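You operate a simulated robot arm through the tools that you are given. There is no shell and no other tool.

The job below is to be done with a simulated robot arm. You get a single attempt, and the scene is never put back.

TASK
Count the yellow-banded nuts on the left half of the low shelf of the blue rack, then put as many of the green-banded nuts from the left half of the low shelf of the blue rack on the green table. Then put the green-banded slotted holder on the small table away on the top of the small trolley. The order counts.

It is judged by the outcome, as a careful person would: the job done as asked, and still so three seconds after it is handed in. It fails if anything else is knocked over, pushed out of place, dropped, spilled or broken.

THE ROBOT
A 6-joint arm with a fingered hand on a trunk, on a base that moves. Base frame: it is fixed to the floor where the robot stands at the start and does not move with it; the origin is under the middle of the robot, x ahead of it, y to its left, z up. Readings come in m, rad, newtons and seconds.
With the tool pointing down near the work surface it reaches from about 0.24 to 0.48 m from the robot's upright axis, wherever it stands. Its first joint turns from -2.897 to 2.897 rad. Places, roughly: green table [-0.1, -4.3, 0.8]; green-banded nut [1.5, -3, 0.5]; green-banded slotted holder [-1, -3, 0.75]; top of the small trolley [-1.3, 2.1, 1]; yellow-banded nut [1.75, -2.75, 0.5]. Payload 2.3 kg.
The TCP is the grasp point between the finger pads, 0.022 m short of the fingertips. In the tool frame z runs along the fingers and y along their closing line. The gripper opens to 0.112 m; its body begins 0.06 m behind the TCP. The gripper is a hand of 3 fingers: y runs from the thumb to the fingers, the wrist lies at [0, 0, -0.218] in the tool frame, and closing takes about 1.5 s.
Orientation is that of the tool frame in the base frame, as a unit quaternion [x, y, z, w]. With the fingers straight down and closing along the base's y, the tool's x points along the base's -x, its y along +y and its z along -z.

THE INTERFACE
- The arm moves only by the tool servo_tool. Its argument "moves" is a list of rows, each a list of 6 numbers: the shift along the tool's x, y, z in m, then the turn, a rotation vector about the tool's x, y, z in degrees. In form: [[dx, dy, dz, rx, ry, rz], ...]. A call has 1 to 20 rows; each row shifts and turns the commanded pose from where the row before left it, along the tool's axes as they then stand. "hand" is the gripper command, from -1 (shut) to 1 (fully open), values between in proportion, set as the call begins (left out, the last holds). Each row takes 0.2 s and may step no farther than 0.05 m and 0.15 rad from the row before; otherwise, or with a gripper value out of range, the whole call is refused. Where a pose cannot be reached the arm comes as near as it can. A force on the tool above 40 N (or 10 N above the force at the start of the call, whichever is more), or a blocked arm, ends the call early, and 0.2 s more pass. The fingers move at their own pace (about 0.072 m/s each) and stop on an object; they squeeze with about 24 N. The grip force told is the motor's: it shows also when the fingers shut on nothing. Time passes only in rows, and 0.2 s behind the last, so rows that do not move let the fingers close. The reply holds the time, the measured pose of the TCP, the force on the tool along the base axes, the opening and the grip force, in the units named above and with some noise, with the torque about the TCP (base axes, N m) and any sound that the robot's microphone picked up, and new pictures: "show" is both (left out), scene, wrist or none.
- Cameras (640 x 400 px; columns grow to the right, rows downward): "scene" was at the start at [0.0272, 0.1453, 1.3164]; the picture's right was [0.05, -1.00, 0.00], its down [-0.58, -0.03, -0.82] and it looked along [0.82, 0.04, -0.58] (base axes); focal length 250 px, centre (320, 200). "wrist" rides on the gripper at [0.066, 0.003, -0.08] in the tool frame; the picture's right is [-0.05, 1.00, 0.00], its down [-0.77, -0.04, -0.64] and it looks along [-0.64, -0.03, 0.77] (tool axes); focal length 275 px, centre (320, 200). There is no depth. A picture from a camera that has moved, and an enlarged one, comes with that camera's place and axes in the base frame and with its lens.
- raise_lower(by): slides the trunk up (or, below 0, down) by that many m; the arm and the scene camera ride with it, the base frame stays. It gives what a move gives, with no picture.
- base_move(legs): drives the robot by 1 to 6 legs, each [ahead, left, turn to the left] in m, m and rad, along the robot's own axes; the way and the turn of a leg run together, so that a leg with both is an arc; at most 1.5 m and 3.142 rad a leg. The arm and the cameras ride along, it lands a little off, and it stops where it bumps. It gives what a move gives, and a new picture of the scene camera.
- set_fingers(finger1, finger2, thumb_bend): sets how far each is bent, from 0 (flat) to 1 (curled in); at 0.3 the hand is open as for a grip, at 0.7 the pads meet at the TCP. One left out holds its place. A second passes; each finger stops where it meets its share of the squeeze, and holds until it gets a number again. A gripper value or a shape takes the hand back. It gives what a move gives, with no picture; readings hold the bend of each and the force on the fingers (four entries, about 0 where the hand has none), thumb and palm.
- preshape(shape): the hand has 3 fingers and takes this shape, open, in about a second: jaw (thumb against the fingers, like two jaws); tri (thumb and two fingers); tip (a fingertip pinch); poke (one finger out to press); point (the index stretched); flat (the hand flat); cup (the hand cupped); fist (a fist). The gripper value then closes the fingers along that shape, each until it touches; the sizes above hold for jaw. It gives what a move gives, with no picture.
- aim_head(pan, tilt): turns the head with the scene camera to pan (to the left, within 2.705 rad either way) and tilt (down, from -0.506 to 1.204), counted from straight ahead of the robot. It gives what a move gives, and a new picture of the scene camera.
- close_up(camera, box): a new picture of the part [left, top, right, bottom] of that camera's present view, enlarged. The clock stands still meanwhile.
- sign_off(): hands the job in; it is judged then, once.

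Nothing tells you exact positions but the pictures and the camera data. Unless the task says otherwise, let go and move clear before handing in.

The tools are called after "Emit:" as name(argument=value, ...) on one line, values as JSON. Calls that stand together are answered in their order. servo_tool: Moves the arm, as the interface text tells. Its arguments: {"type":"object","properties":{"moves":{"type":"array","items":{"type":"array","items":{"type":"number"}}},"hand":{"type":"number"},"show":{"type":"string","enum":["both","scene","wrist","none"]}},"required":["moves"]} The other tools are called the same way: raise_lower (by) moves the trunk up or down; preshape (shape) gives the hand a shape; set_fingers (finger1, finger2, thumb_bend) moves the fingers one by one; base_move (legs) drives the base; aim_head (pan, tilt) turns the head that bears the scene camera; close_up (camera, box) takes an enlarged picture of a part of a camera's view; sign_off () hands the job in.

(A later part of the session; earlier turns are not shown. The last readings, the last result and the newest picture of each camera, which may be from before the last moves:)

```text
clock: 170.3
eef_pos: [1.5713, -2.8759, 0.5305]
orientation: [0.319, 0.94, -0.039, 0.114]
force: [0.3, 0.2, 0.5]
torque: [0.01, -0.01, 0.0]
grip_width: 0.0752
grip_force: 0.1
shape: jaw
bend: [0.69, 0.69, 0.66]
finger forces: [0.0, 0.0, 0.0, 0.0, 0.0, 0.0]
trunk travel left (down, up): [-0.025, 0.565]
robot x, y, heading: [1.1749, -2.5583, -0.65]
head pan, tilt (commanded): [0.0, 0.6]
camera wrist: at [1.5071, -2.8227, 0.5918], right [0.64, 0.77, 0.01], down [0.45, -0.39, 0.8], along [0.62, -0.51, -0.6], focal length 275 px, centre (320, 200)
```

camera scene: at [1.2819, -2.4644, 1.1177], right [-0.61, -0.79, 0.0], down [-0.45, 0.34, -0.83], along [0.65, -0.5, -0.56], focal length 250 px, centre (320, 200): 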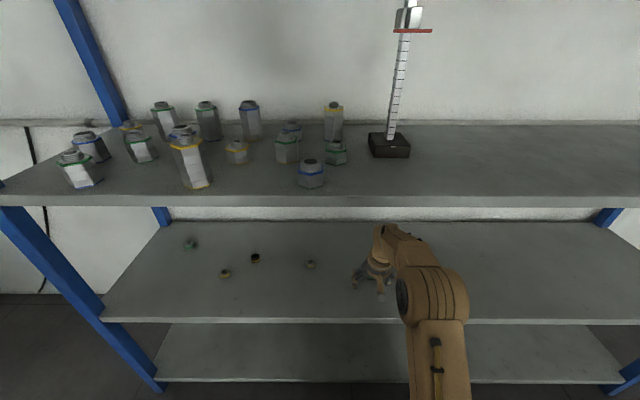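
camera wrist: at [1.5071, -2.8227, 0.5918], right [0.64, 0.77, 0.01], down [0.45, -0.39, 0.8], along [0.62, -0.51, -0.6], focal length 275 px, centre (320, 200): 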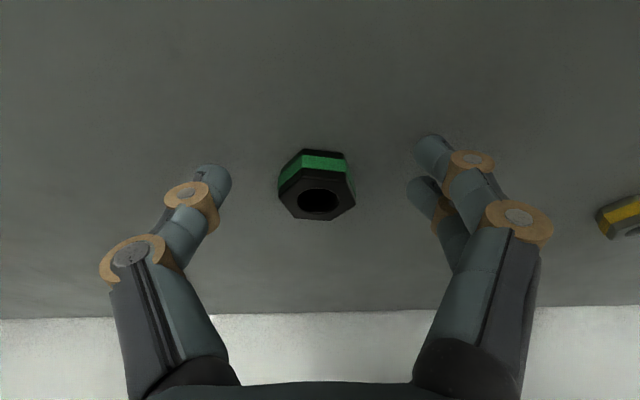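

Emit:
servo_tool(moves=[[-0.0069, -0.0005, 0.0057, 0, 0, 0], [0, 0, 0, 0, 0, 0]], show="wrist")

Emit:
servo_tool(moves=[[0, 0, 0, 0, 0, 0], [0, 0, 0, 0, 0, 0], [0, 0, 0, 0, 0, 0], [0, 0, 0, 0, 0, 0], [0, 0, 0, 0, 0, 0], [0, 0, 0, 0, 0, 0]], hand=-1, show="wrist")

```text
clock: 170.9
eef_pos: [1.5777, -2.8804, 0.5257]
orientation: [0.318, 0.94, -0.039, 0.114]
force: [-0.5, -0.5, 0.4]
torque: [0.0, 0.01, 0.01]
grip_width: 0.075
grip_force: 0.0
shape: jaw
bend: [0.69, 0.69, 0.66]
finger forces: [0.0, 0.1, 0.0, 0.1, 0.0, 0.1]
trunk travel left (down, up): [-0.025, 0.565]
robot x, y, heading: [1.1751, -2.5582, -0.654]
head pan, tilt (commanded): [0.0, 0.6]
camera wrist: at [1.5135, -2.8281, 0.5879], right [0.64, 0.77, 0.01], down [0.45, -0.39, 0.8], along [0.62, -0.51, -0.6], focal length 275 px, centre (320, 200)
```

wrist: 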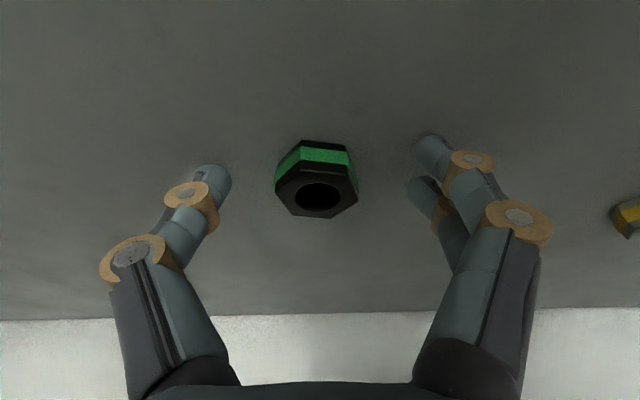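

```text
clock: 172.3
eef_pos: [1.5781, -2.88, 0.5259]
orientation: [0.319, 0.94, -0.039, 0.114]
force: [0.2, 0.5, 1.2]
torque: [-0.01, -0.06, -0.03]
grip_width: 0.0142
grip_force: 23.8
shape: jaw
bend: [0.74, 0.72, 0.72]
finger forces: [0.1, 13.3, 0.1, 0.1, 16.2, 0.1]
trunk travel left (down, up): [-0.025, 0.565]
robot x, y, heading: [1.1722, -2.5611, -0.658]
head pan, tilt (commanded): [0.0, 0.6]
camera wrist: at [1.5134, -2.828, 0.588], right [0.64, 0.77, 0.01], down [0.45, -0.39, 0.8], along [0.62, -0.51, -0.6], focal length 275 px, centre (320, 200)
```

wrist: 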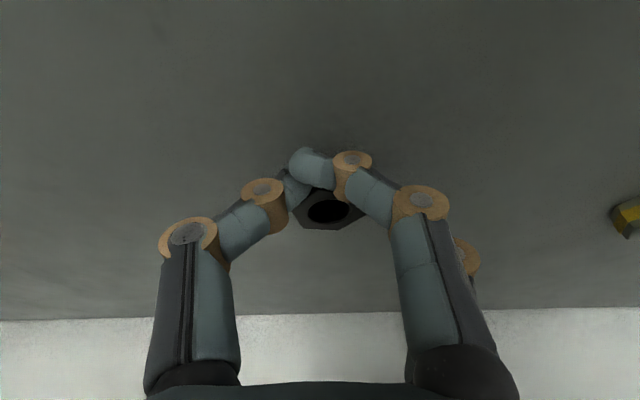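

The near finger slipped off this nut; the grip is off-centre. I'll reopen and re-centre further forward.

Emit:
servo_tool(moves=[[0, 0, 0, 0, 0, 0], [0, 0, 0, 0, 0, 0], [0, 0, 0, 0, 0, 0], [0, 0, 0, 0, 0, 0]], hand=0.35, show="wrist")

Emit:
close_up(camera="wrist", box=[160, 80, 480, 280])

```text
clock: 173.3
eef_pos: [1.5782, -2.8799, 0.5258]
orientation: [0.319, 0.94, -0.039, 0.114]
force: [-0.2, -1.2, 0.3]
torque: [-0.02, 0.03, 0.03]
grip_width: 0.0752
grip_force: 0.2
shape: jaw
bend: [0.69, 0.69, 0.66]
finger forces: [0.0, 0.1, 0.0, 0.1, 0.0, 0.0]
trunk travel left (down, up): [-0.025, 0.565]
robot x, y, heading: [1.1743, -2.5585, -0.653]
head pan, tilt (commanded): [0.0, 0.6]
camera wrist: at [1.5135, -2.828, 0.5878], right [0.64, 0.77, 0.01], down [0.45, -0.39, 0.8], along [0.62, -0.51, -0.6], focal length 275 px, centre (320, 200)
```

wrist: 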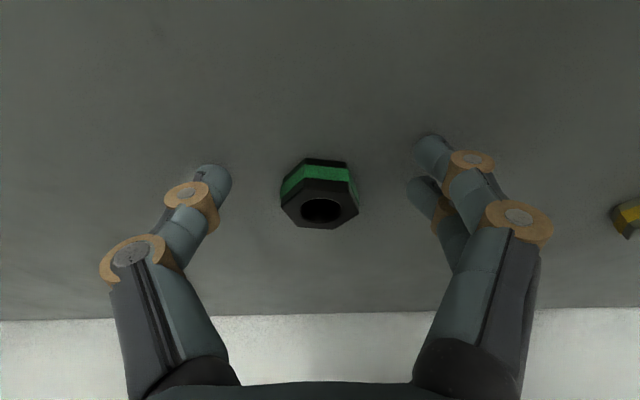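

```text
2.00 times, centred on (320, 180) of wrist
camera zoom: at [1.5135, -2.828, 0.5878], right [0.64, 0.77, 0.01], down [0.45, -0.39, 0.8], along [0.62, -0.51, -0.6], focal length 551 px, centre (320, 240)
```

zoom: 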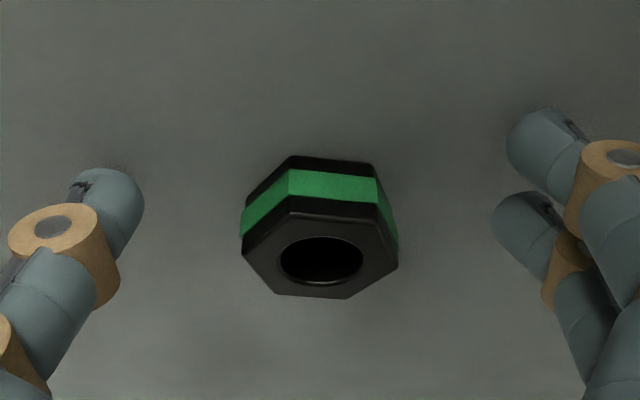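

The nut's corners face the jaws, so a straight squeeze slips. I'll raise slightly, make the hand more upright and turn it 30° so it closes across the nut's flats.

Emit:
servo_tool(moves=[[-0.0021, 0, -0.0088, 0, 0, 0], [0, 0, 0, 0, 5, 0], [0, 0, 0, 0, 0, 7.5], [0, 0, 0, 0, 0, 7.5], [0, 0, 0, 0, 0, 7.5], [0, 0, 0, 0, 0, 7.5], [0, 0, 0, 0, 0, 0]], hand=0.3, show="both")

```text
clock: 174.9
eef_pos: [1.5791, -2.8808, 0.535]
orientation: [0.555, 0.829, -0.005, 0.077]
force: [-0.4, -0.1, 0.3]
torque: [0.0, -0.03, 0.0]
grip_width: 0.073
grip_force: 0.1
shape: jaw
bend: [0.7, 0.7, 0.67]
finger forces: [0.0, 0.0, 0.1, 0.0, 0.0, 0.0]
trunk travel left (down, up): [-0.025, 0.565]
robot x, y, heading: [1.1772, -2.5574, -0.657]
head pan, tilt (commanded): [0.0, 0.6]
camera scene: at [1.2819, -2.4644, 1.1177], right [-0.61, -0.79, 0.0], down [-0.45, 0.34, -0.83], along [0.65, -0.5, -0.56], focal length 250 px, centre (320, 200)
camera wrist: at [1.5468, -2.8112, 0.6059], right [0.94, 0.34, 0.08], down [0.18, -0.66, 0.73], along [0.3, -0.67, -0.68], focal length 275 px, centre (320, 200)
```

scene: 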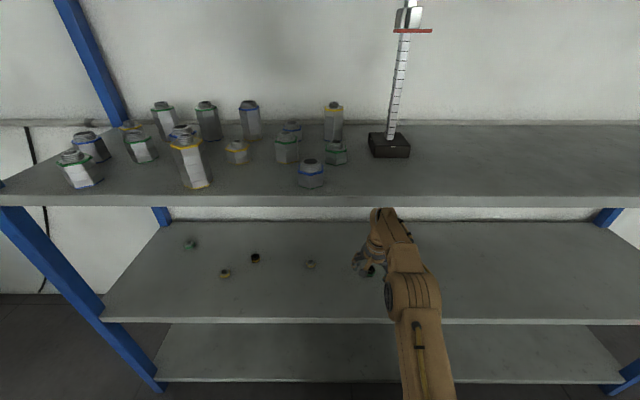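
wrist: 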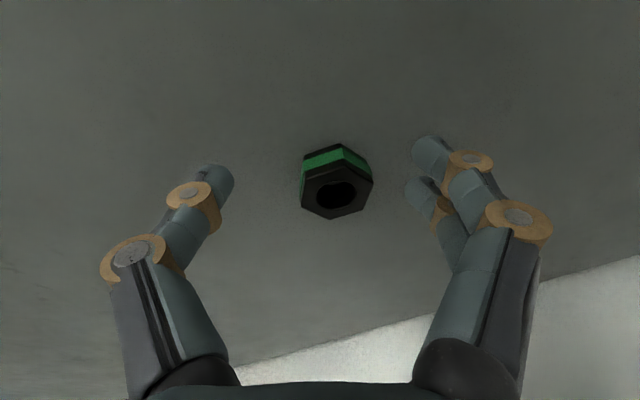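

Emit:
servo_tool(moves=[[-0.0105, 0.0075, 0, 0, 0, 0], [0, 0, 0.0075, 0, 0, 0], [0, 0, 0, 0, 0, 0]], show="wrist")

Emit:
close_up(camera="wrist", box=[160, 80, 480, 280])

```text
clock: 175.7
eef_pos: [1.5916, -2.8874, 0.5287]
orientation: [0.554, 0.829, -0.005, 0.077]
force: [0.5, -0.4, -0.3]
torque: [0.01, 0.01, 0.01]
grip_width: 0.073
grip_force: 0.1
shape: jaw
bend: [0.7, 0.7, 0.67]
finger forces: [0.0, 0.0, 0.0, 0.0, 0.0, 0.0]
trunk travel left (down, up): [-0.025, 0.565]
robot x, y, heading: [1.1766, -2.5576, -0.653]
head pan, tilt (commanded): [0.0, 0.6]
camera wrist: at [1.5594, -2.8186, 0.5996], right [0.94, 0.34, 0.08], down [0.18, -0.66, 0.73], along [0.3, -0.67, -0.68], focal length 275 px, centre (320, 200)
```

wrist: 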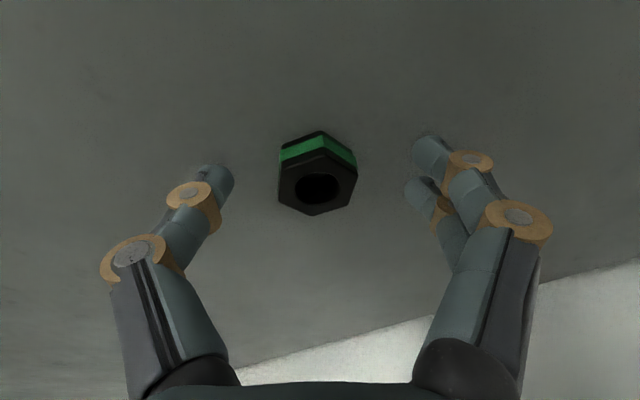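

```text
2.00 times, centred on (320, 180) of wrist
camera zoom: at [1.5594, -2.8186, 0.5996], right [0.94, 0.34, 0.08], down [0.18, -0.66, 0.73], along [0.3, -0.67, -0.68], focal length 551 px, centre (320, 240)
```

zoom: 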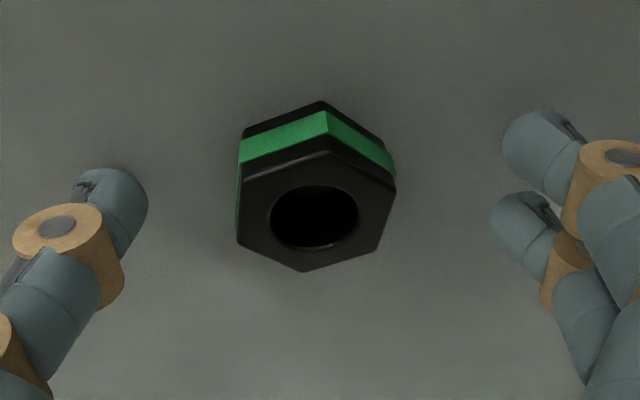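

Emit:
servo_tool(moves=[[0, 0, 0, 0, 0, 0], [0, 0, 0, 0, 0, 0], [0, 0, 0, 0, 0, 0], [0, 0, 0, 0, 0, 0], [0, 0, 0, 0, 0, 0], [0, 0, 0, 0, 0, 0]], hand=-1, show="wrist")

```text
clock: 177.1
eef_pos: [1.5916, -2.8872, 0.5284]
orientation: [0.554, 0.829, -0.006, 0.077]
force: [-0.3, -0.3, -0.2]
torque: [0.0, 0.02, 0.0]
grip_width: 0.0232
grip_force: 23.9
shape: jaw
bend: [0.73, 0.73, 0.7]
finger forces: [9.3, 11.3, 0.1, 0.1, 21.0, 0.0]
trunk travel left (down, up): [-0.025, 0.565]
robot x, y, heading: [1.1731, -2.5582, -0.652]
head pan, tilt (commanded): [0.0, 0.6]
camera wrist: at [1.5594, -2.8187, 0.5996], right [0.94, 0.34, 0.08], down [0.18, -0.66, 0.73], along [0.3, -0.67, -0.68], focal length 275 px, centre (320, 200)
```

wrist: 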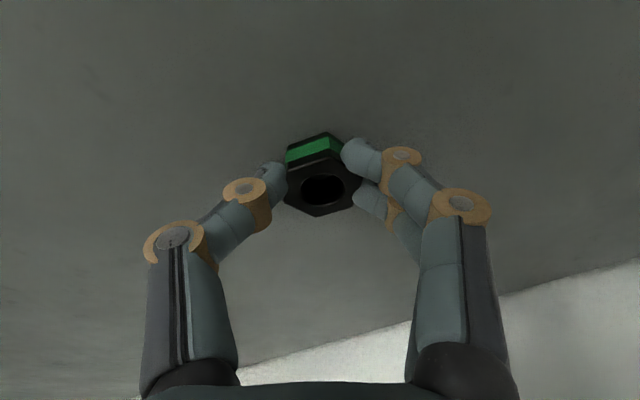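

Solid three-finger grip now. Lifting 2 cm and withdrawing straight back.

Emit:
servo_tool(moves=[[-0.0007, 0.0004, -0.005, 0, 0, 0], [-0.0007, 0.0004, -0.005, 0, 0, 0], [-0.0013, 0.0008, -0.0099, 0, 0, 0], [0, 0, 0, 0, 0, 0], [0.0342, -0.02, -0.0062, 0, 0, 0], [0.0342, -0.02, -0.0062, 0, 0, 0], [0.0342, -0.02, -0.0062, 0, 0, 0], [0.0342, -0.02, -0.0062, 0, 0, 0], [0, 0, 0, 0, 0, 0]], show="both")

```text
clock: 179.1
eef_pos: [1.4612, -2.7883, 0.5447]
orientation: [0.554, 0.829, -0.005, 0.077]
force: [0.1, 0.1, -0.9]
torque: [0.0, 0.0, 0.0]
grip_width: 0.0227
grip_force: 24.4
shape: jaw
bend: [0.73, 0.73, 0.7]
finger forces: [8.9, 11.5, 0.1, 0.0, 20.8, 0.0]
trunk travel left (down, up): [-0.025, 0.565]
robot x, y, heading: [1.1747, -2.5584, -0.654]
head pan, tilt (commanded): [0.0, 0.6]
camera scene: at [1.2819, -2.4644, 1.1177], right [-0.61, -0.79, 0.0], down [-0.45, 0.34, -0.83], along [0.65, -0.5, -0.56], focal length 250 px, centre (320, 200)
camera wrist: at [1.4299, -2.7188, 0.6151], right [0.94, 0.34, 0.08], down [0.18, -0.66, 0.73], along [0.31, -0.67, -0.68], focal length 275 px, centre (320, 200)
```

scene: 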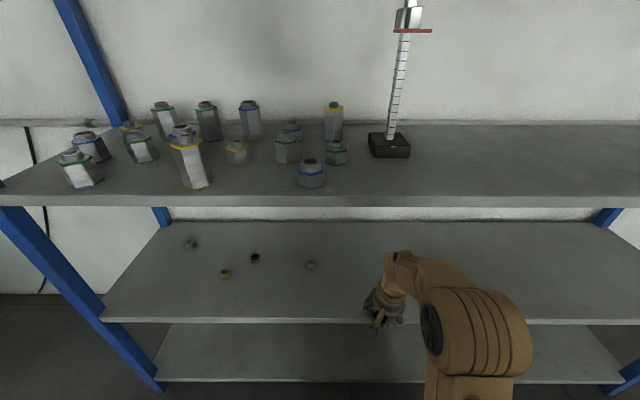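
wrist: 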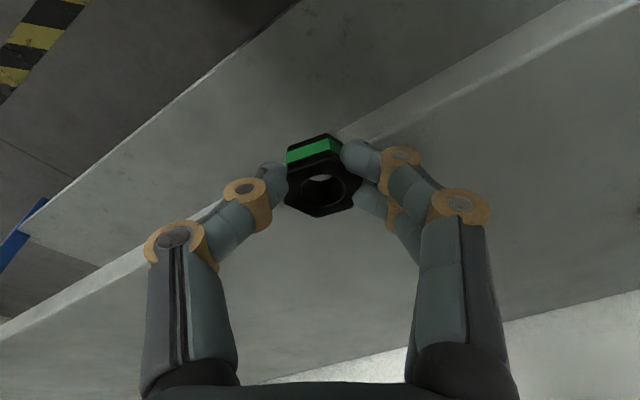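

Third nut secured; the remaining nuts on the shelf look untouched. Driving to the green table again.

Emit:
base_move(legs=[[-0.3, 0, 0], [0, 0, -1.571], [1.0, 0, 0]])

Emit:
raise_lower(by=0.4)

Emit:
aim_head(pan=0.0, tilt=0.95)

```text
clock: 189.8
eef_pos: [0.0688, -3.3937, 0.5445]
orientation: [0.981, 0.178, -0.06, 0.049]
force: [0.1, -0.2, -0.5]
torque: [-0.01, 0.01, -0.02]
grip_width: 0.0227
grip_force: 23.7
shape: jaw
bend: [0.73, 0.73, 0.7]
finger forces: [9.1, 11.6, 0.1, 0.1, 20.7, 0.0]
trunk travel left (down, up): [-0.025, 0.565]
robot x, y, heading: [0.3026, -3.114, -2.259]
head pan, tilt (commanded): [0.0, 0.6]
camera scene: at [0.3973, -3.2255, 1.1177], right [-0.77, 0.64, 0.0], down [0.36, 0.44, -0.83], along [-0.52, -0.64, -0.56], focal length 250 px, centre (320, 200)
```

scene: 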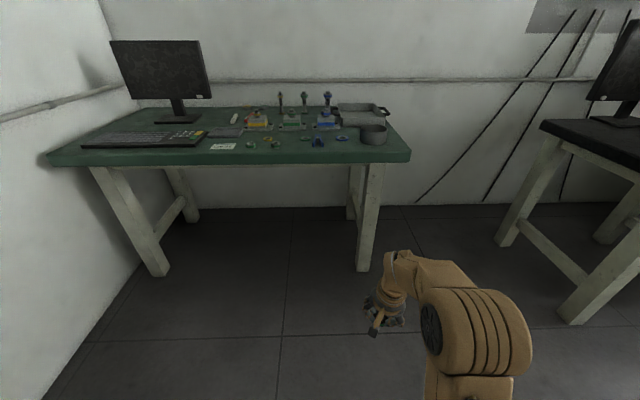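

```text
clock: 193.6
eef_pos: [0.0695, -3.3933, 0.945]
orientation: [0.981, 0.178, -0.059, 0.049]
force: [-0.4, 0.2, -0.5]
torque: [-0.01, -0.02, -0.01]
grip_width: 0.0226
grip_force: 24.0
shape: jaw
bend: [0.73, 0.73, 0.7]
finger forces: [9.1, 11.7, 0.0, 0.0, 20.7, 0.0]
trunk travel left (down, up): [-0.425, 0.165]
robot x, y, heading: [0.3087, -3.1153, -2.258]
head pan, tilt (commanded): [0.0, 0.6]
```

```text
clock: 194.4
eef_pos: [0.0701, -3.3939, 0.9447]
orientation: [0.981, 0.179, -0.059, 0.05]
force: [-0.2, -0.7, 0.2]
torque: [-0.04, -0.03, 0.01]
grip_width: 0.0228
grip_force: 23.6
shape: jaw
bend: [0.73, 0.73, 0.7]
finger forces: [9.1, 11.8, 0.0, 0.0, 20.8, 0.0]
trunk travel left (down, up): [-0.425, 0.165]
robot x, y, heading: [0.3057, -3.1141, -2.257]
head pan, tilt (commanded): [0.0, 0.949]
camera scene: at [0.4072, -3.2135, 1.4893], right [-0.77, 0.64, 0.0], down [0.52, 0.63, -0.58], along [-0.37, -0.45, -0.81], focal length 250 px, centre (320, 200)
```

scene: 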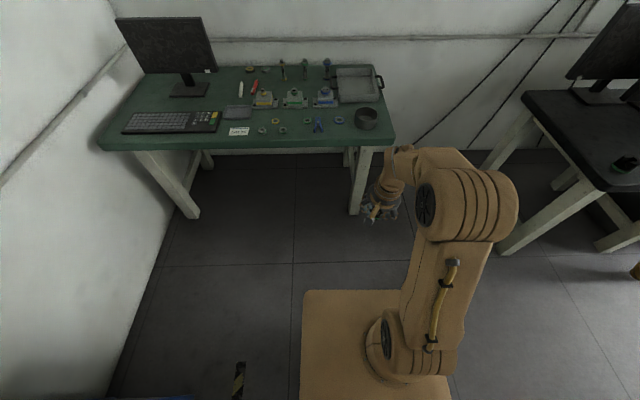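

Emit:
base_move(legs=[[0, 0, 0.032], [0.4, 0.24, 0]])

Emit:
close_up(camera="scene", box=[270, 130, 430, 230])

Emit:
close_up(camera="wrist", box=[0, 0, 640, 400])

```text
clock: 197.6
eef_pos: [0.0216, -3.8644, 0.9451]
orientation: [0.979, 0.19, -0.057, 0.05]
force: [-0.3, -0.3, 0.2]
torque: [0.0, -0.02, -0.01]
grip_width: 0.0228
grip_force: 23.4
shape: jaw
bend: [0.73, 0.73, 0.7]
finger forces: [9.0, 11.7, 0.0, 0.0, 20.7, 0.1]
trunk travel left (down, up): [-0.425, 0.165]
robot x, y, heading: [0.2553, -3.5802, -2.232]
head pan, tilt (commanded): [0.0, 0.949]
camera scene: at [0.3555, -3.6748, 1.4892], right [-0.79, 0.62, 0.0], down [0.5, 0.64, -0.58], along [-0.36, -0.46, -0.81], focal length 250 px, centre (320, 200)
```

scene: 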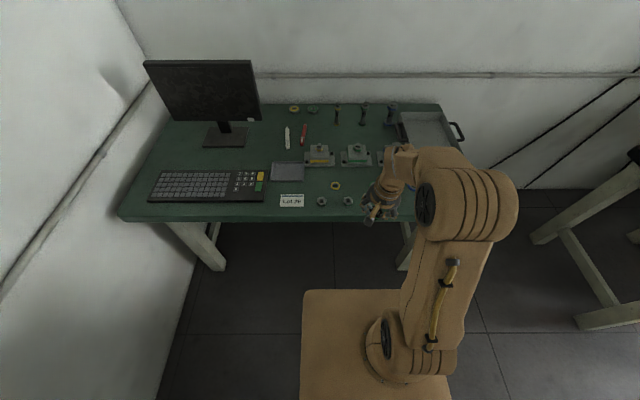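

```text
4.00 times, centred on (350, 180) of scene
camera zoom: at [0.3555, -3.6748, 1.4892], right [-0.79, 0.62, 0.0], down [0.5, 0.64, -0.58], along [-0.36, -0.46, -0.81], focal length 998 px, centre (200, 280)
```

zoom: 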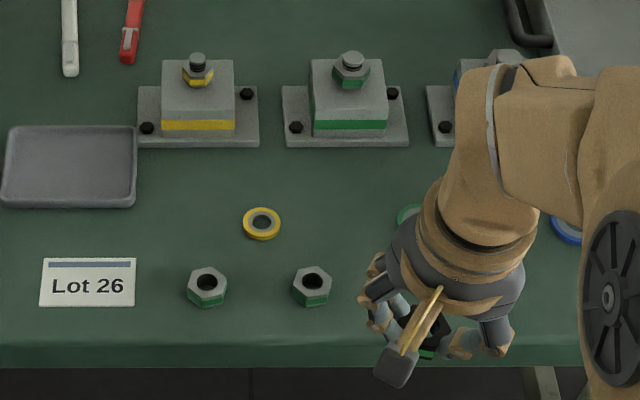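

```text
1.00 times, centred on (320, 200) of wrist (not enlarged: the box is as wide or as high as the picture)
camera zoom: at [0.0919, -3.8333, 1.0148], right [0.33, -0.94, 0.08], down [-0.66, -0.17, 0.73], along [-0.67, -0.3, -0.68], focal length 275 px, centre (320, 200)
```

zoom: 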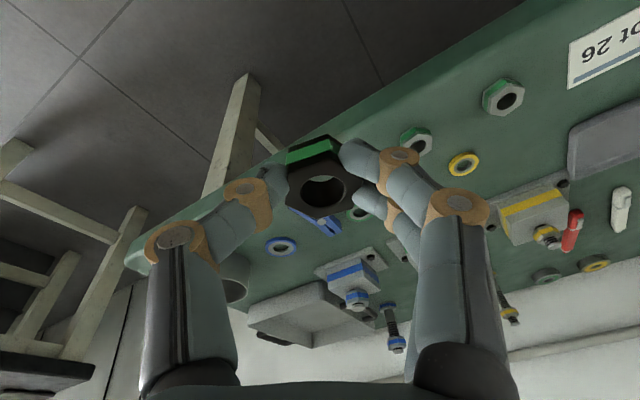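

Emit:
base_move(legs=[[0.085, 0.002, 0.004]])

Emit:
servo_tool(moves=[[-0.0299, 0.0174, 0.0053, 0, 0, 0], [-0.0299, 0.0174, 0.0053, 0, 0, 0], [-0.0299, 0.0174, 0.0053, 0, 0, 0], [-0.0273, 0.0159, 0.0048, 0, 0, 0], [0, 0, 0, 0, 0, 0]], show="both")

```text
clock: 198.7
eef_pos: [-0.0285, -3.9355, 0.9442]
orientation: [0.978, 0.193, -0.058, 0.049]
force: [-0.1, 0.0, -1.3]
torque: [-0.01, -0.01, 0.01]
grip_width: 0.0226
grip_force: 23.5
shape: jaw
bend: [0.73, 0.73, 0.7]
finger forces: [9.1, 11.7, 0.0, 0.0, 20.8, 0.0]
trunk travel left (down, up): [-0.425, 0.165]
robot x, y, heading: [0.2011, -3.65, -2.226]
head pan, tilt (commanded): [0.0, 0.949]
camera scene: at [0.3033, -3.7448, 1.4892], right [-0.79, 0.61, 0.0], down [0.5, 0.64, -0.58], along [-0.36, -0.46, -0.81], focal length 250 px, centre (320, 200)
```

scene: 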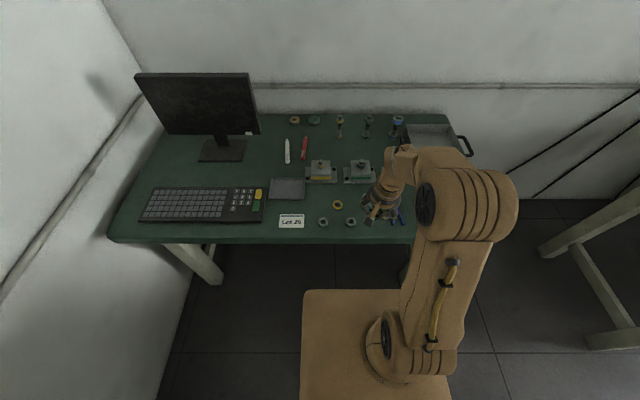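

```text
clock: 199.9
eef_pos: [-0.111, -4.0469, 0.946]
orientation: [0.978, 0.193, -0.059, 0.05]
force: [-0.2, -0.5, -0.6]
torque: [0.04, -0.04, -0.01]
grip_width: 0.0223
grip_force: 23.7
shape: jaw
bend: [0.73, 0.73, 0.7]
finger forces: [9.0, 11.7, 0.0, 0.0, 20.6, 0.1]
trunk travel left (down, up): [-0.425, 0.165]
robot x, y, heading: [0.2019, -3.6479, -2.229]
head pan, tilt (commanded): [0.0, 0.949]
camera scene: at [0.3042, -3.7435, 1.4893], right [-0.79, 0.61, 0.0], down [0.5, 0.64, -0.58], along [-0.36, -0.46, -0.81], focal length 250 px, centre (320, 200)
camera wrist: at [-0.041, -4.0159, 1.0162], right [0.34, -0.94, 0.08], down [-0.66, -0.18, 0.73], along [-0.67, -0.3, -0.68], focal length 275 px, centre (320, 200)
```

scene: 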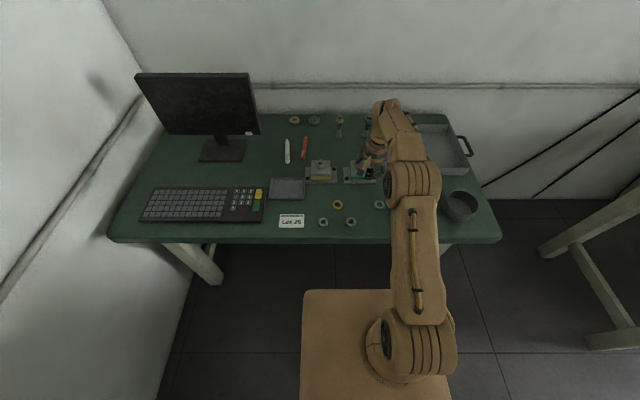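
wrist: 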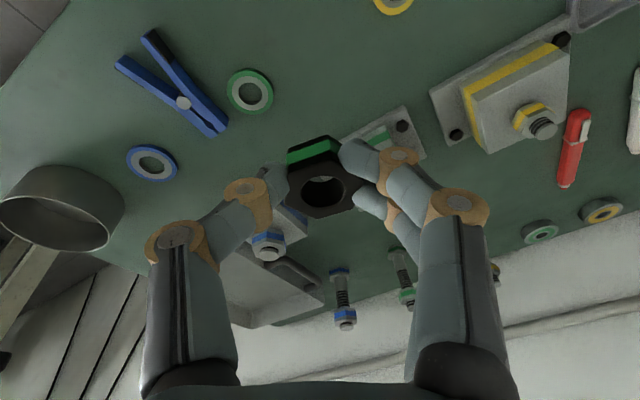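

The third nut hangs midway between the two rings, clear of the fixtures. Lowering it.

Emit:
servo_tool(moves=[[0.0047, -0.0026, 0.0346, 0, 0, 0], [0.0047, -0.0026, 0.0346, 0, 0, 0], [0.0047, -0.0026, 0.0346, 0, 0, 0], [0.0034, -0.0019, 0.0247, 0, 0, 0], [0, 0, 0, 0, 0, 0]], show="wrist")

```text
clock: 201.1
eef_pos: [-0.1079, -4.0457, 0.8144]
orientation: [0.978, 0.192, -0.058, 0.05]
force: [-0.2, 0.1, -1.1]
torque: [-0.01, 0.0, 0.01]
grip_width: 0.0224
grip_force: 23.8
shape: jaw
bend: [0.73, 0.73, 0.7]
finger forces: [9.1, 11.9, 0.0, 0.0, 20.5, 0.1]
trunk travel left (down, up): [-0.425, 0.165]
robot x, y, heading: [0.2013, -3.6458, -2.229]
head pan, tilt (commanded): [0.0, 0.949]
camera wrist: at [-0.0393, -4.0144, 0.8853], right [0.34, -0.94, 0.08], down [-0.66, -0.18, 0.73], along [-0.67, -0.3, -0.68], focal length 275 px, centre (320, 200)
```

wrist: 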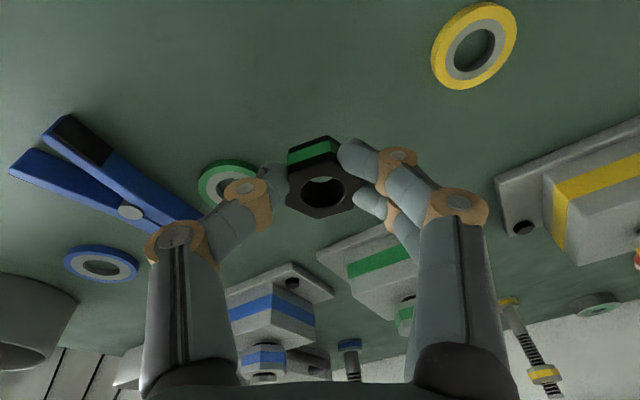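

Emit:
servo_tool(moves=[[0.0014, -0.0008, 0.0109, 0, 0, 0], [0.0014, -0.0008, 0.0109, 0, 0, 0], [0.0011, -0.0006, 0.0088, 0, 0, 0], [0, 0, 0, 0, 0, 0]], show="wrist")

Emit:
servo_tool(moves=[[0.0003, -0.0002, 0.002, 0, 0, 0], [0, 0, 0, 0, 0, 0]], show="none")

Emit:
servo_tool(moves=[[0.0003, -0.0001, 0.0018, 0, 0, 0], [0, 0, 0, 0, 0, 0]], show="none")

```text
clock: 202.1
eef_pos: [-0.1119, -4.0449, 0.7844]
orientation: [0.978, 0.192, -0.059, 0.051]
force: [0.5, 0.0, -0.6]
torque: [-0.02, -0.02, -0.02]
grip_width: 0.0223
grip_force: 24.0
shape: jaw
bend: [0.73, 0.73, 0.7]
finger forces: [9.0, 11.9, 0.0, 0.1, 20.5, 0.0]
trunk travel left (down, up): [-0.425, 0.165]
robot x, y, heading: [0.2031, -3.6491, -2.229]
head pan, tilt (commanded): [0.0, 0.949]
camera wrist: at [-0.0417, -4.0143, 0.8555], right [0.34, -0.94, 0.08], down [-0.66, -0.18, 0.73], along [-0.67, -0.3, -0.68], focal length 275 px, centre (320, 200)
```

wrist: 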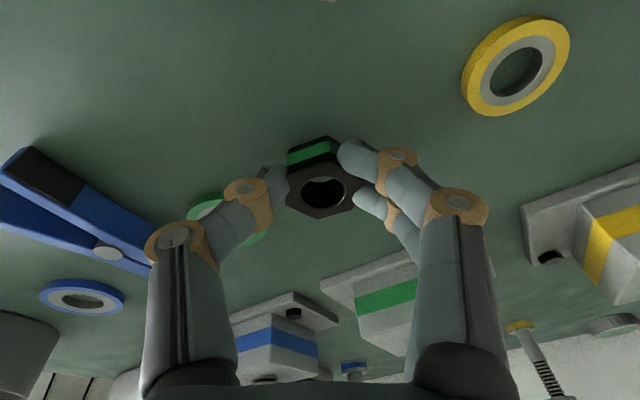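

```text
clock: 202.7
eef_pos: [-0.1119, -4.0444, 0.7822]
orientation: [0.978, 0.192, -0.058, 0.05]
force: [0.5, -0.3, -0.8]
torque: [0.02, 0.01, 0.0]
grip_width: 0.0223
grip_force: 23.8
shape: jaw
bend: [0.73, 0.73, 0.7]
finger forces: [9.1, 11.9, 0.0, 0.1, 20.4, 0.1]
trunk travel left (down, up): [-0.425, 0.165]
robot x, y, heading: [0.1988, -3.6481, -2.222]
head pan, tilt (commanded): [0.0, 0.949]
```

```text
clock: 203.3
eef_pos: [-0.1105, -4.0432, 0.7803]
orientation: [0.978, 0.193, -0.058, 0.051]
force: [-1.1, 2.0, -0.6]
torque: [0.01, -0.01, 0.0]
grip_width: 0.0225
grip_force: 24.3
shape: jaw
bend: [0.73, 0.73, 0.7]
finger forces: [9.2, 11.9, 0.0, 0.0, 20.5, 0.1]
trunk travel left (down, up): [-0.425, 0.165]
robot x, y, heading: [0.2025, -3.6462, -2.228]
head pan, tilt (commanded): [0.0, 0.949]
```

Emit:
servo_tool(moves=[[0.0002, -0.0001, 0.0015, 0, 0, 0], [0, 0, 0, 0, 0, 0]], show="none")

Emit:
servo_tool(moves=[[0.0002, -0.0001, 0.0013, 0, 0, 0], [0, 0, 0, 0, 0, 0]], show="wrist")

```text
clock: 203.9
eef_pos: [-0.1125, -4.0447, 0.7789]
orientation: [0.978, 0.193, -0.058, 0.051]
force: [0.1, 0.0, -0.3]
torque: [-0.01, -0.01, -0.02]
grip_width: 0.0223
grip_force: 24.0
shape: jaw
bend: [0.73, 0.73, 0.7]
finger forces: [9.2, 12.0, 0.1, 0.0, 20.8, 0.0]
trunk travel left (down, up): [-0.425, 0.165]
robot x, y, heading: [0.198, -3.6486, -2.227]
head pan, tilt (commanded): [0.0, 0.949]
```

```text
clock: 204.5
eef_pos: [-0.1101, -4.0444, 0.7787]
orientation: [0.978, 0.193, -0.059, 0.052]
force: [-0.1, -1.6, 8.1]
torque: [0.0, 0.06, 0.01]
grip_width: 0.0227
grip_force: 23.9
shape: jaw
bend: [0.73, 0.73, 0.7]
finger forces: [10.8, 14.1, 0.1, 0.1, 22.8, 0.1]
trunk travel left (down, up): [-0.425, 0.165]
robot x, y, heading: [0.2012, -3.6469, -2.231]
head pan, tilt (commanded): [0.0, 0.949]
camera wrist: at [-0.0409, -4.0133, 0.8483], right [0.34, -0.94, 0.08], down [-0.66, -0.18, 0.73], along [-0.67, -0.3, -0.68], focal length 275 px, centre (320, 200)
```

wrist: 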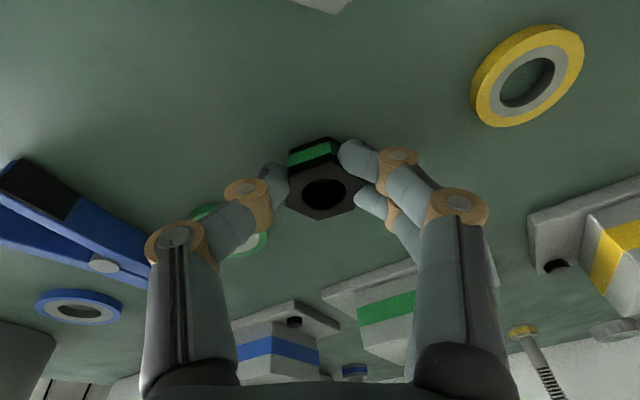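

Third nut is on the table. Opening slightly, then lifting clear.

Emit:
servo_tool(moves=[[0, 0, 0, 0, 0, 0], [0, 0, 0, 0, 0, 0], [0, 0, 0, 0, 0, 0]], hand=-0.05, show="wrist")

Emit:
servo_tool(moves=[[-0.0014, 0.0008, -0.0099, 0, 0, 0], [-0.0041, 0.0023, -0.0297, 0, 0, 0], [-0.0054, 0.003, -0.0395, 0, 0, 0], [-0.0054, 0.003, -0.0395, 0, 0, 0], [-0.0054, 0.003, -0.0395, 0, 0, 0], [0.0299, -0.0174, -0.0053, 0, 0, 0], [0.0299, -0.0174, -0.0053, 0, 0, 0], [0.0299, -0.0174, -0.0053, 0, 0, 0], [0.0273, -0.0159, -0.0048, 0, 0, 0], [0, 0, 0, 0, 0, 0]], show="both")

```text
clock: 205.3
eef_pos: [-0.1108, -4.0433, 0.776]
orientation: [0.978, 0.193, -0.058, 0.05]
force: [0.5, -0.3, 0.0]
torque: [0.0, 0.03, 0.0]
grip_width: 0.0526
grip_force: 0.0
shape: jaw
bend: [0.73, 0.73, 0.7]
finger forces: [0.0, 0.0, 0.1, 0.0, 0.0, 0.1]
trunk travel left (down, up): [-0.425, 0.165]
robot x, y, heading: [0.2005, -3.6457, -2.231]
head pan, tilt (commanded): [0.0, 0.949]
camera wrist: at [-0.0413, -4.0134, 0.8474], right [0.34, -0.94, 0.08], down [-0.66, -0.18, 0.73], along [-0.67, -0.3, -0.68], focal length 275 px, centre (320, 200)
```

wrist: 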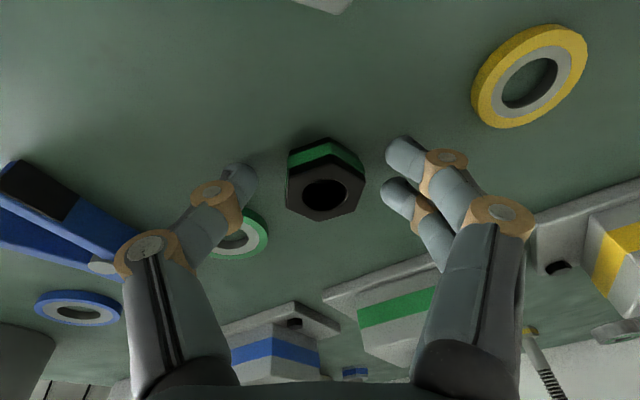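

```text
clock: 207.5
eef_pos: [-0.0301, -3.9365, 0.9373]
orientation: [0.978, 0.193, -0.059, 0.05]
force: [-1.0, -0.6, -0.7]
torque: [0.03, -0.01, 0.01]
grip_width: 0.0526
grip_force: 0.0
shape: jaw
bend: [0.73, 0.73, 0.7]
finger forces: [0.0, 0.0, 0.0, 0.0, 0.0, 0.1]
trunk travel left (down, up): [-0.425, 0.165]
robot x, y, heading: [0.2002, -3.6506, -2.226]
head pan, tilt (commanded): [0.0, 0.949]
camera scene: at [0.3039, -3.744, 1.4893], right [-0.79, 0.61, 0.0], down [0.5, 0.64, -0.58], along [-0.36, -0.46, -0.81], focal length 250 px, centre (320, 200)
camera wrist: at [0.0391, -3.9065, 1.0084], right [0.34, -0.94, 0.08], down [-0.66, -0.18, 0.73], along [-0.67, -0.3, -0.68], focal length 275 px, centre (320, 200)
```

scene: 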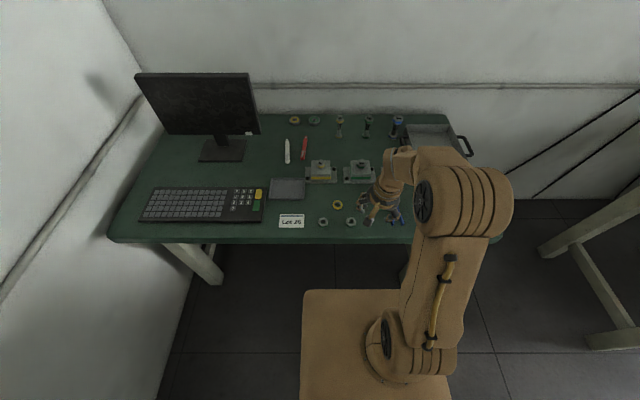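
wrist: 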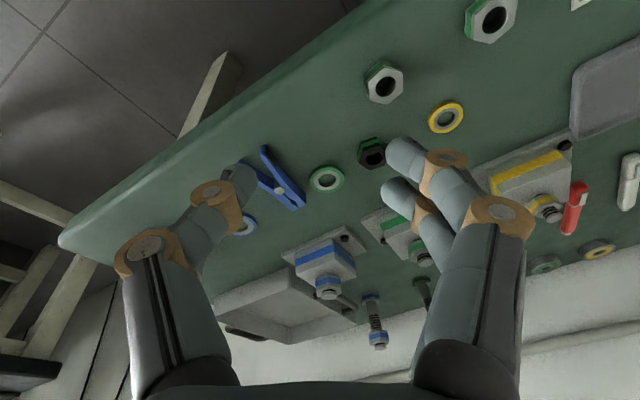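

All three green-banded nuts stand on the green table, so that part is done. Next the slotted holder on the black table: I'll back off and strafe right to stand in front of it.

Emit:
base_move(legs=[[-0.55, 0, 0], [0, -1.3, 0]])

Emit:
aim_head(pan=0.0, tilt=0.8)

```text
clock: 216.8
eef_pos: [-0.7159, -2.735, 0.9364]
orientation: [0.975, 0.209, -0.057, 0.052]
force: [-0.7, 0.1, -0.5]
torque: [0.02, 0.0, 0.0]
grip_width: 0.053
grip_force: 0.1
shape: jaw
bend: [0.73, 0.73, 0.7]
finger forces: [0.1, 0.1, 0.0, 0.0, 0.1, 0.0]
trunk travel left (down, up): [-0.425, 0.165]
robot x, y, heading: [-0.4983, -2.4394, -2.19]
head pan, tilt (commanded): [0.0, 0.949]
camera scene: at [-0.3885, -2.5295, 1.4893], right [-0.81, 0.58, 0.0], down [0.48, 0.66, -0.58], along [-0.34, -0.47, -0.81], focal length 250 px, centre (320, 200)
```

scene: 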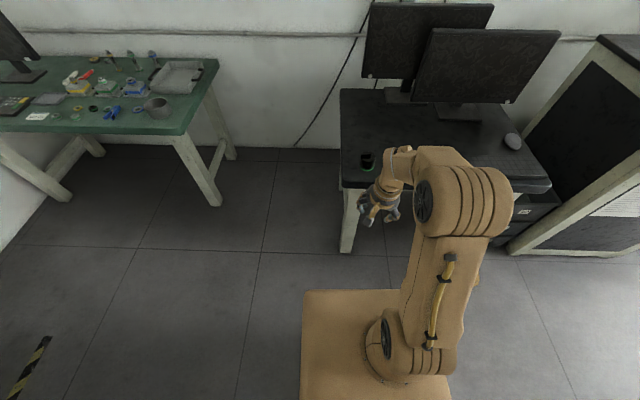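

```text
clock: 217.5
eef_pos: [-0.7173, -2.7338, 0.9378]
orientation: [0.975, 0.209, -0.059, 0.05]
force: [0.1, 0.3, -0.5]
torque: [-0.01, 0.0, -0.03]
grip_width: 0.0528
grip_force: 0.0
shape: jaw
bend: [0.73, 0.73, 0.7]
finger forces: [0.1, 0.0, 0.0, 0.0, 0.1, 0.0]
trunk travel left (down, up): [-0.425, 0.165]
robot x, y, heading: [-0.493, -2.4405, -2.195]
head pan, tilt (commanded): [0.0, 0.799]
camera scene: at [-0.3929, -2.536, 1.5008], right [-0.81, 0.58, 0.0], down [0.42, 0.58, -0.7], along [-0.41, -0.57, -0.72], focal length 250 px, centre (320, 200)
```

scene: 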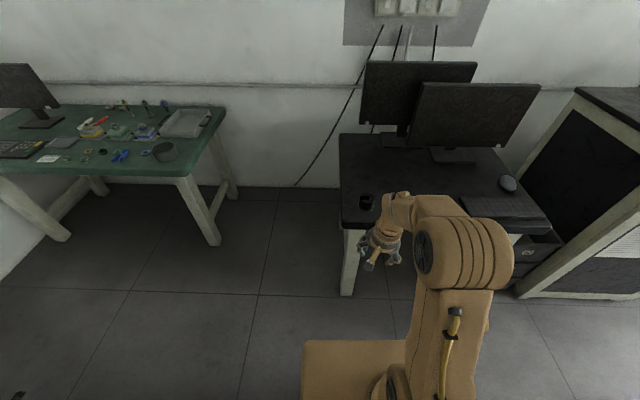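

Emit:
close_up(camera="scene", box=[330, 170, 410, 220])

Emit:
close_up(camera="scene", box=[30, 90, 230, 215])

Emit:
close_up(camera="wrist", box=[0, 0, 640, 400])

```text
8.00 times, centred on (370, 195) of scene
camera zoom: at [-0.3929, -2.536, 1.5008], right [-0.81, 0.58, 0.0], down [0.42, 0.58, -0.7], along [-0.41, -0.57, -0.72], focal length 1996 px, centre (-80, 240)
```

zoom: 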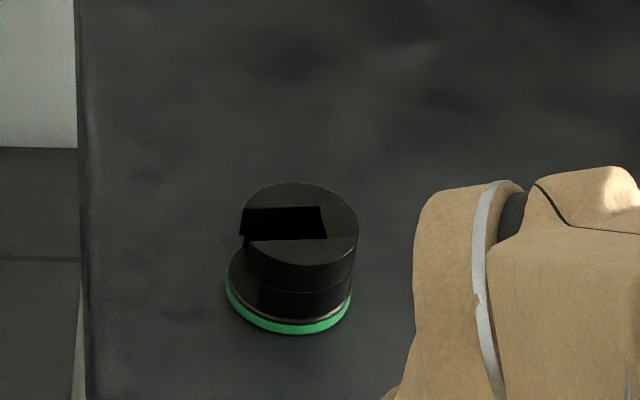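

```text
3.20 times, centred on (130, 152) of scene
camera zoom: at [-0.3929, -2.536, 1.5008], right [-0.81, 0.58, 0.0], down [0.42, 0.58, -0.7], along [-0.41, -0.57, -0.72], focal length 799 px, centre (928, 352)
```

zoom: 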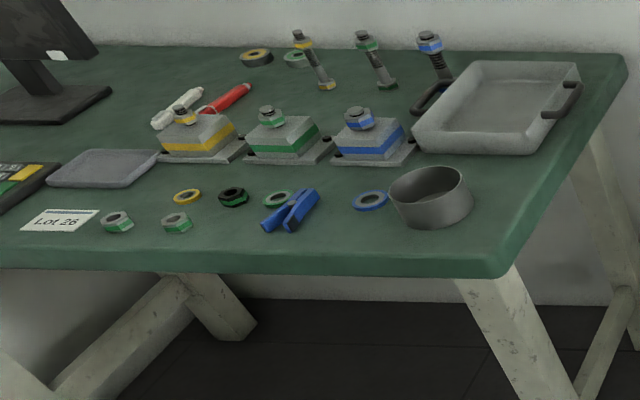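

```text
1.00 times, centred on (320, 200) of wrist (not enlarged: the box is as wide or as high as the picture)
camera zoom: at [-0.6479, -2.7011, 1.0084], right [0.37, -0.93, 0.08], down [-0.66, -0.2, 0.73], along [-0.66, -0.32, -0.68], focal length 275 px, centre (320, 200)
```

zoom: 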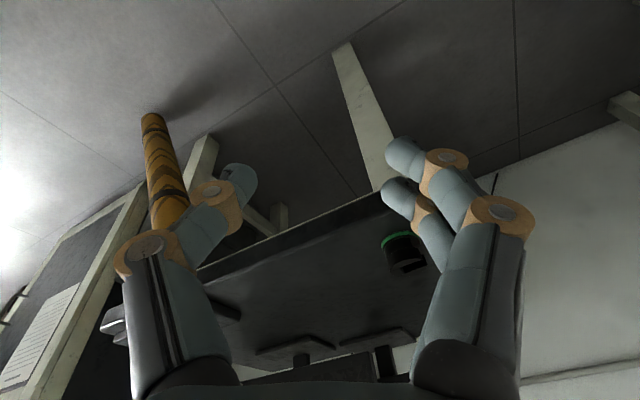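

The three nuts look right on the green table. The holder is a black cylinder with a green-banded base and a slot opening to its left; I'll grip it front-to-back across the solid sides, so I turn the hand another 60° and open it fully.

Emit:
servo_tool(moves=[[0, 0, 0, 0, 0, 7.5], [0, 0, 0, 0, 0, 7.5], [0, 0, 0, 0, 0, 7.5], [0, 0, 0, 0, 0, 7.5], [0, 0, 0, 0, 0, 7.5], [0, 0, 0, 0, 0, 7.5], [0, 0, 0, 0, 0, 7.5], [0, 0, 0, 0, 0, 7.5], [0, 0, 0, 0, 0, 0]], hand=1, show="both")

```text
clock: 219.5
eef_pos: [-0.7161, -2.7334, 0.9364]
orientation: [0.949, -0.307, -0.024, 0.073]
force: [-0.1, -0.5, -0.6]
torque: [-0.02, -0.02, 0.0]
grip_width: 0.112
grip_force: 0.0
shape: jaw
bend: [0.3, 0.3, 0.3]
finger forces: [0.0, 0.1, 0.0, 0.1, 0.0, 0.0]
trunk travel left (down, up): [-0.425, 0.165]
robot x, y, heading: [-0.4943, -2.4381, -2.196]
head pan, tilt (commanded): [0.0, 0.799]
camera scene: at [-0.3929, -2.536, 1.5008], right [-0.81, 0.58, 0.0], down [0.42, 0.58, -0.7], along [-0.41, -0.57, -0.72], focal length 250 px, centre (320, 200)
camera wrist: at [-0.6569, -2.7657, 1.0173], right [-0.62, -0.77, 0.15], down [-0.55, 0.56, 0.62], along [-0.57, 0.3, -0.77], focal length 275 px, centre (320, 200)
```

scene: 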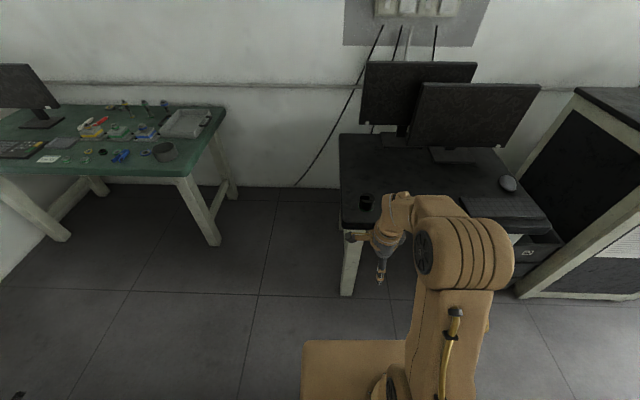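
wrist: 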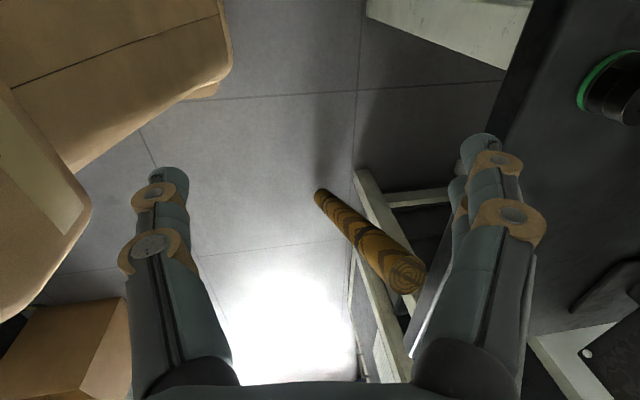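

Emit:
base_move(legs=[[0.225, -0.041, 0]])

Emit:
servo_tool(moves=[[0, 0, 0, 4.4, 0, 0], [0, 0, 0, 4.4, 0, 0], [0, 0, 0, 0, 0, 0]], show="both")

Emit:
close_up(camera="scene", box=[310, 180, 430, 255])

```text
clock: 221.2
eef_pos: [-0.8788, -2.8928, 0.9372]
orientation: [0.95, -0.304, -0.023, 0.073]
force: [0.0, 0.2, 0.3]
torque: [0.06, -0.01, -0.01]
grip_width: 0.1121
grip_force: 0.0
shape: jaw
bend: [0.3, 0.3, 0.3]
finger forces: [0.0, 0.0, 0.0, 0.0, 0.0, 0.0]
trunk travel left (down, up): [-0.425, 0.165]
robot x, y, heading: [-0.6547, -2.5956, -2.192]
head pan, tilt (commanded): [0.0, 0.799]
camera scene: at [-0.5559, -2.6935, 1.5008], right [-0.81, 0.58, 0.0], down [0.42, 0.58, -0.7], along [-0.4, -0.57, -0.72], focal length 250 px, centre (320, 200)
```

scene: 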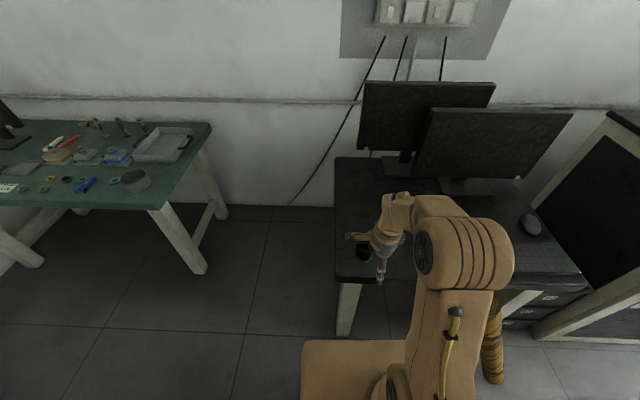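

```text
clock: 222.0
eef_pos: [-0.878, -2.8925, 0.9365]
orientation: [0.952, -0.305, 0.0, 0.0]
force: [0.1, 0.3, -0.6]
torque: [0.03, -0.01, -0.03]
grip_width: 0.1123
grip_force: 0.0
shape: jaw
bend: [0.3, 0.3, 0.3]
finger forces: [0.0, 0.1, 0.1, 0.0, 0.1, 0.0]
trunk travel left (down, up): [-0.425, 0.165]
robot x, y, heading: [-0.6579, -2.5948, -2.188]
head pan, tilt (commanded): [0.0, 0.799]
camera scene: at [-0.5551, -2.6927, 1.5008], right [-0.81, 0.58, 0.0], down [0.42, 0.58, -0.7], along [-0.4, -0.57, -0.72], focal length 250 px, centre (320, 200)
camera wrist: at [-0.8248, -2.9342, 1.0176], right [-0.62, -0.79, 0.0], down [-0.61, 0.48, 0.64], along [-0.5, 0.39, -0.77], focal length 275 px, centre (320, 200)
```

scene: 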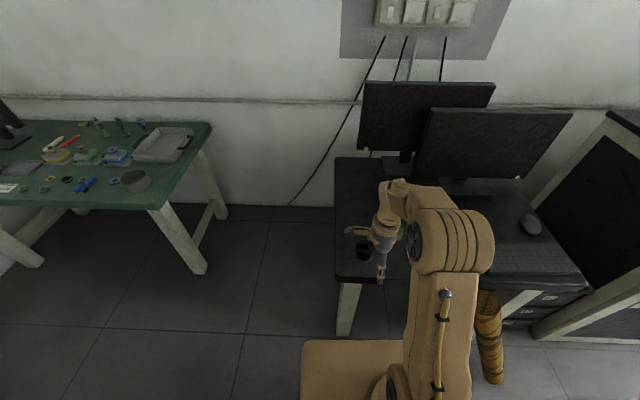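
wrist: 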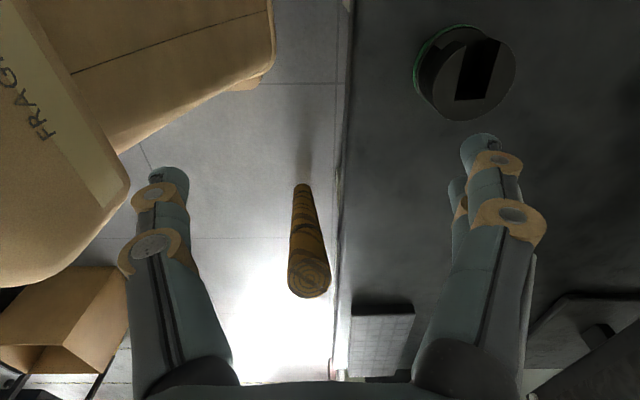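

```text
5.33 times, centred on (370, 218) of scene
camera zoom: at [-0.5551, -2.6927, 1.5008], right [-0.81, 0.58, 0.0], down [0.42, 0.58, -0.7], along [-0.4, -0.57, -0.72], focal length 1331 px, centre (53, 107)
```

zoom: 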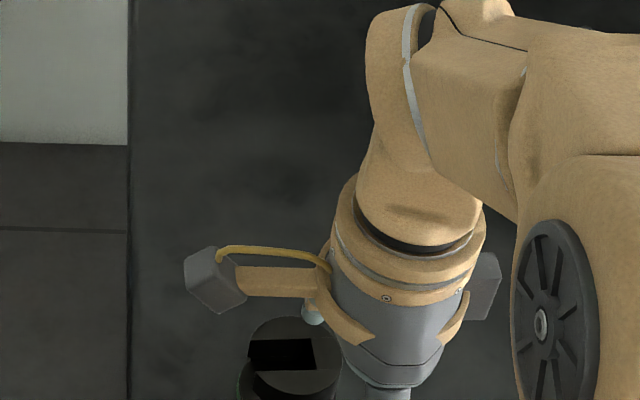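

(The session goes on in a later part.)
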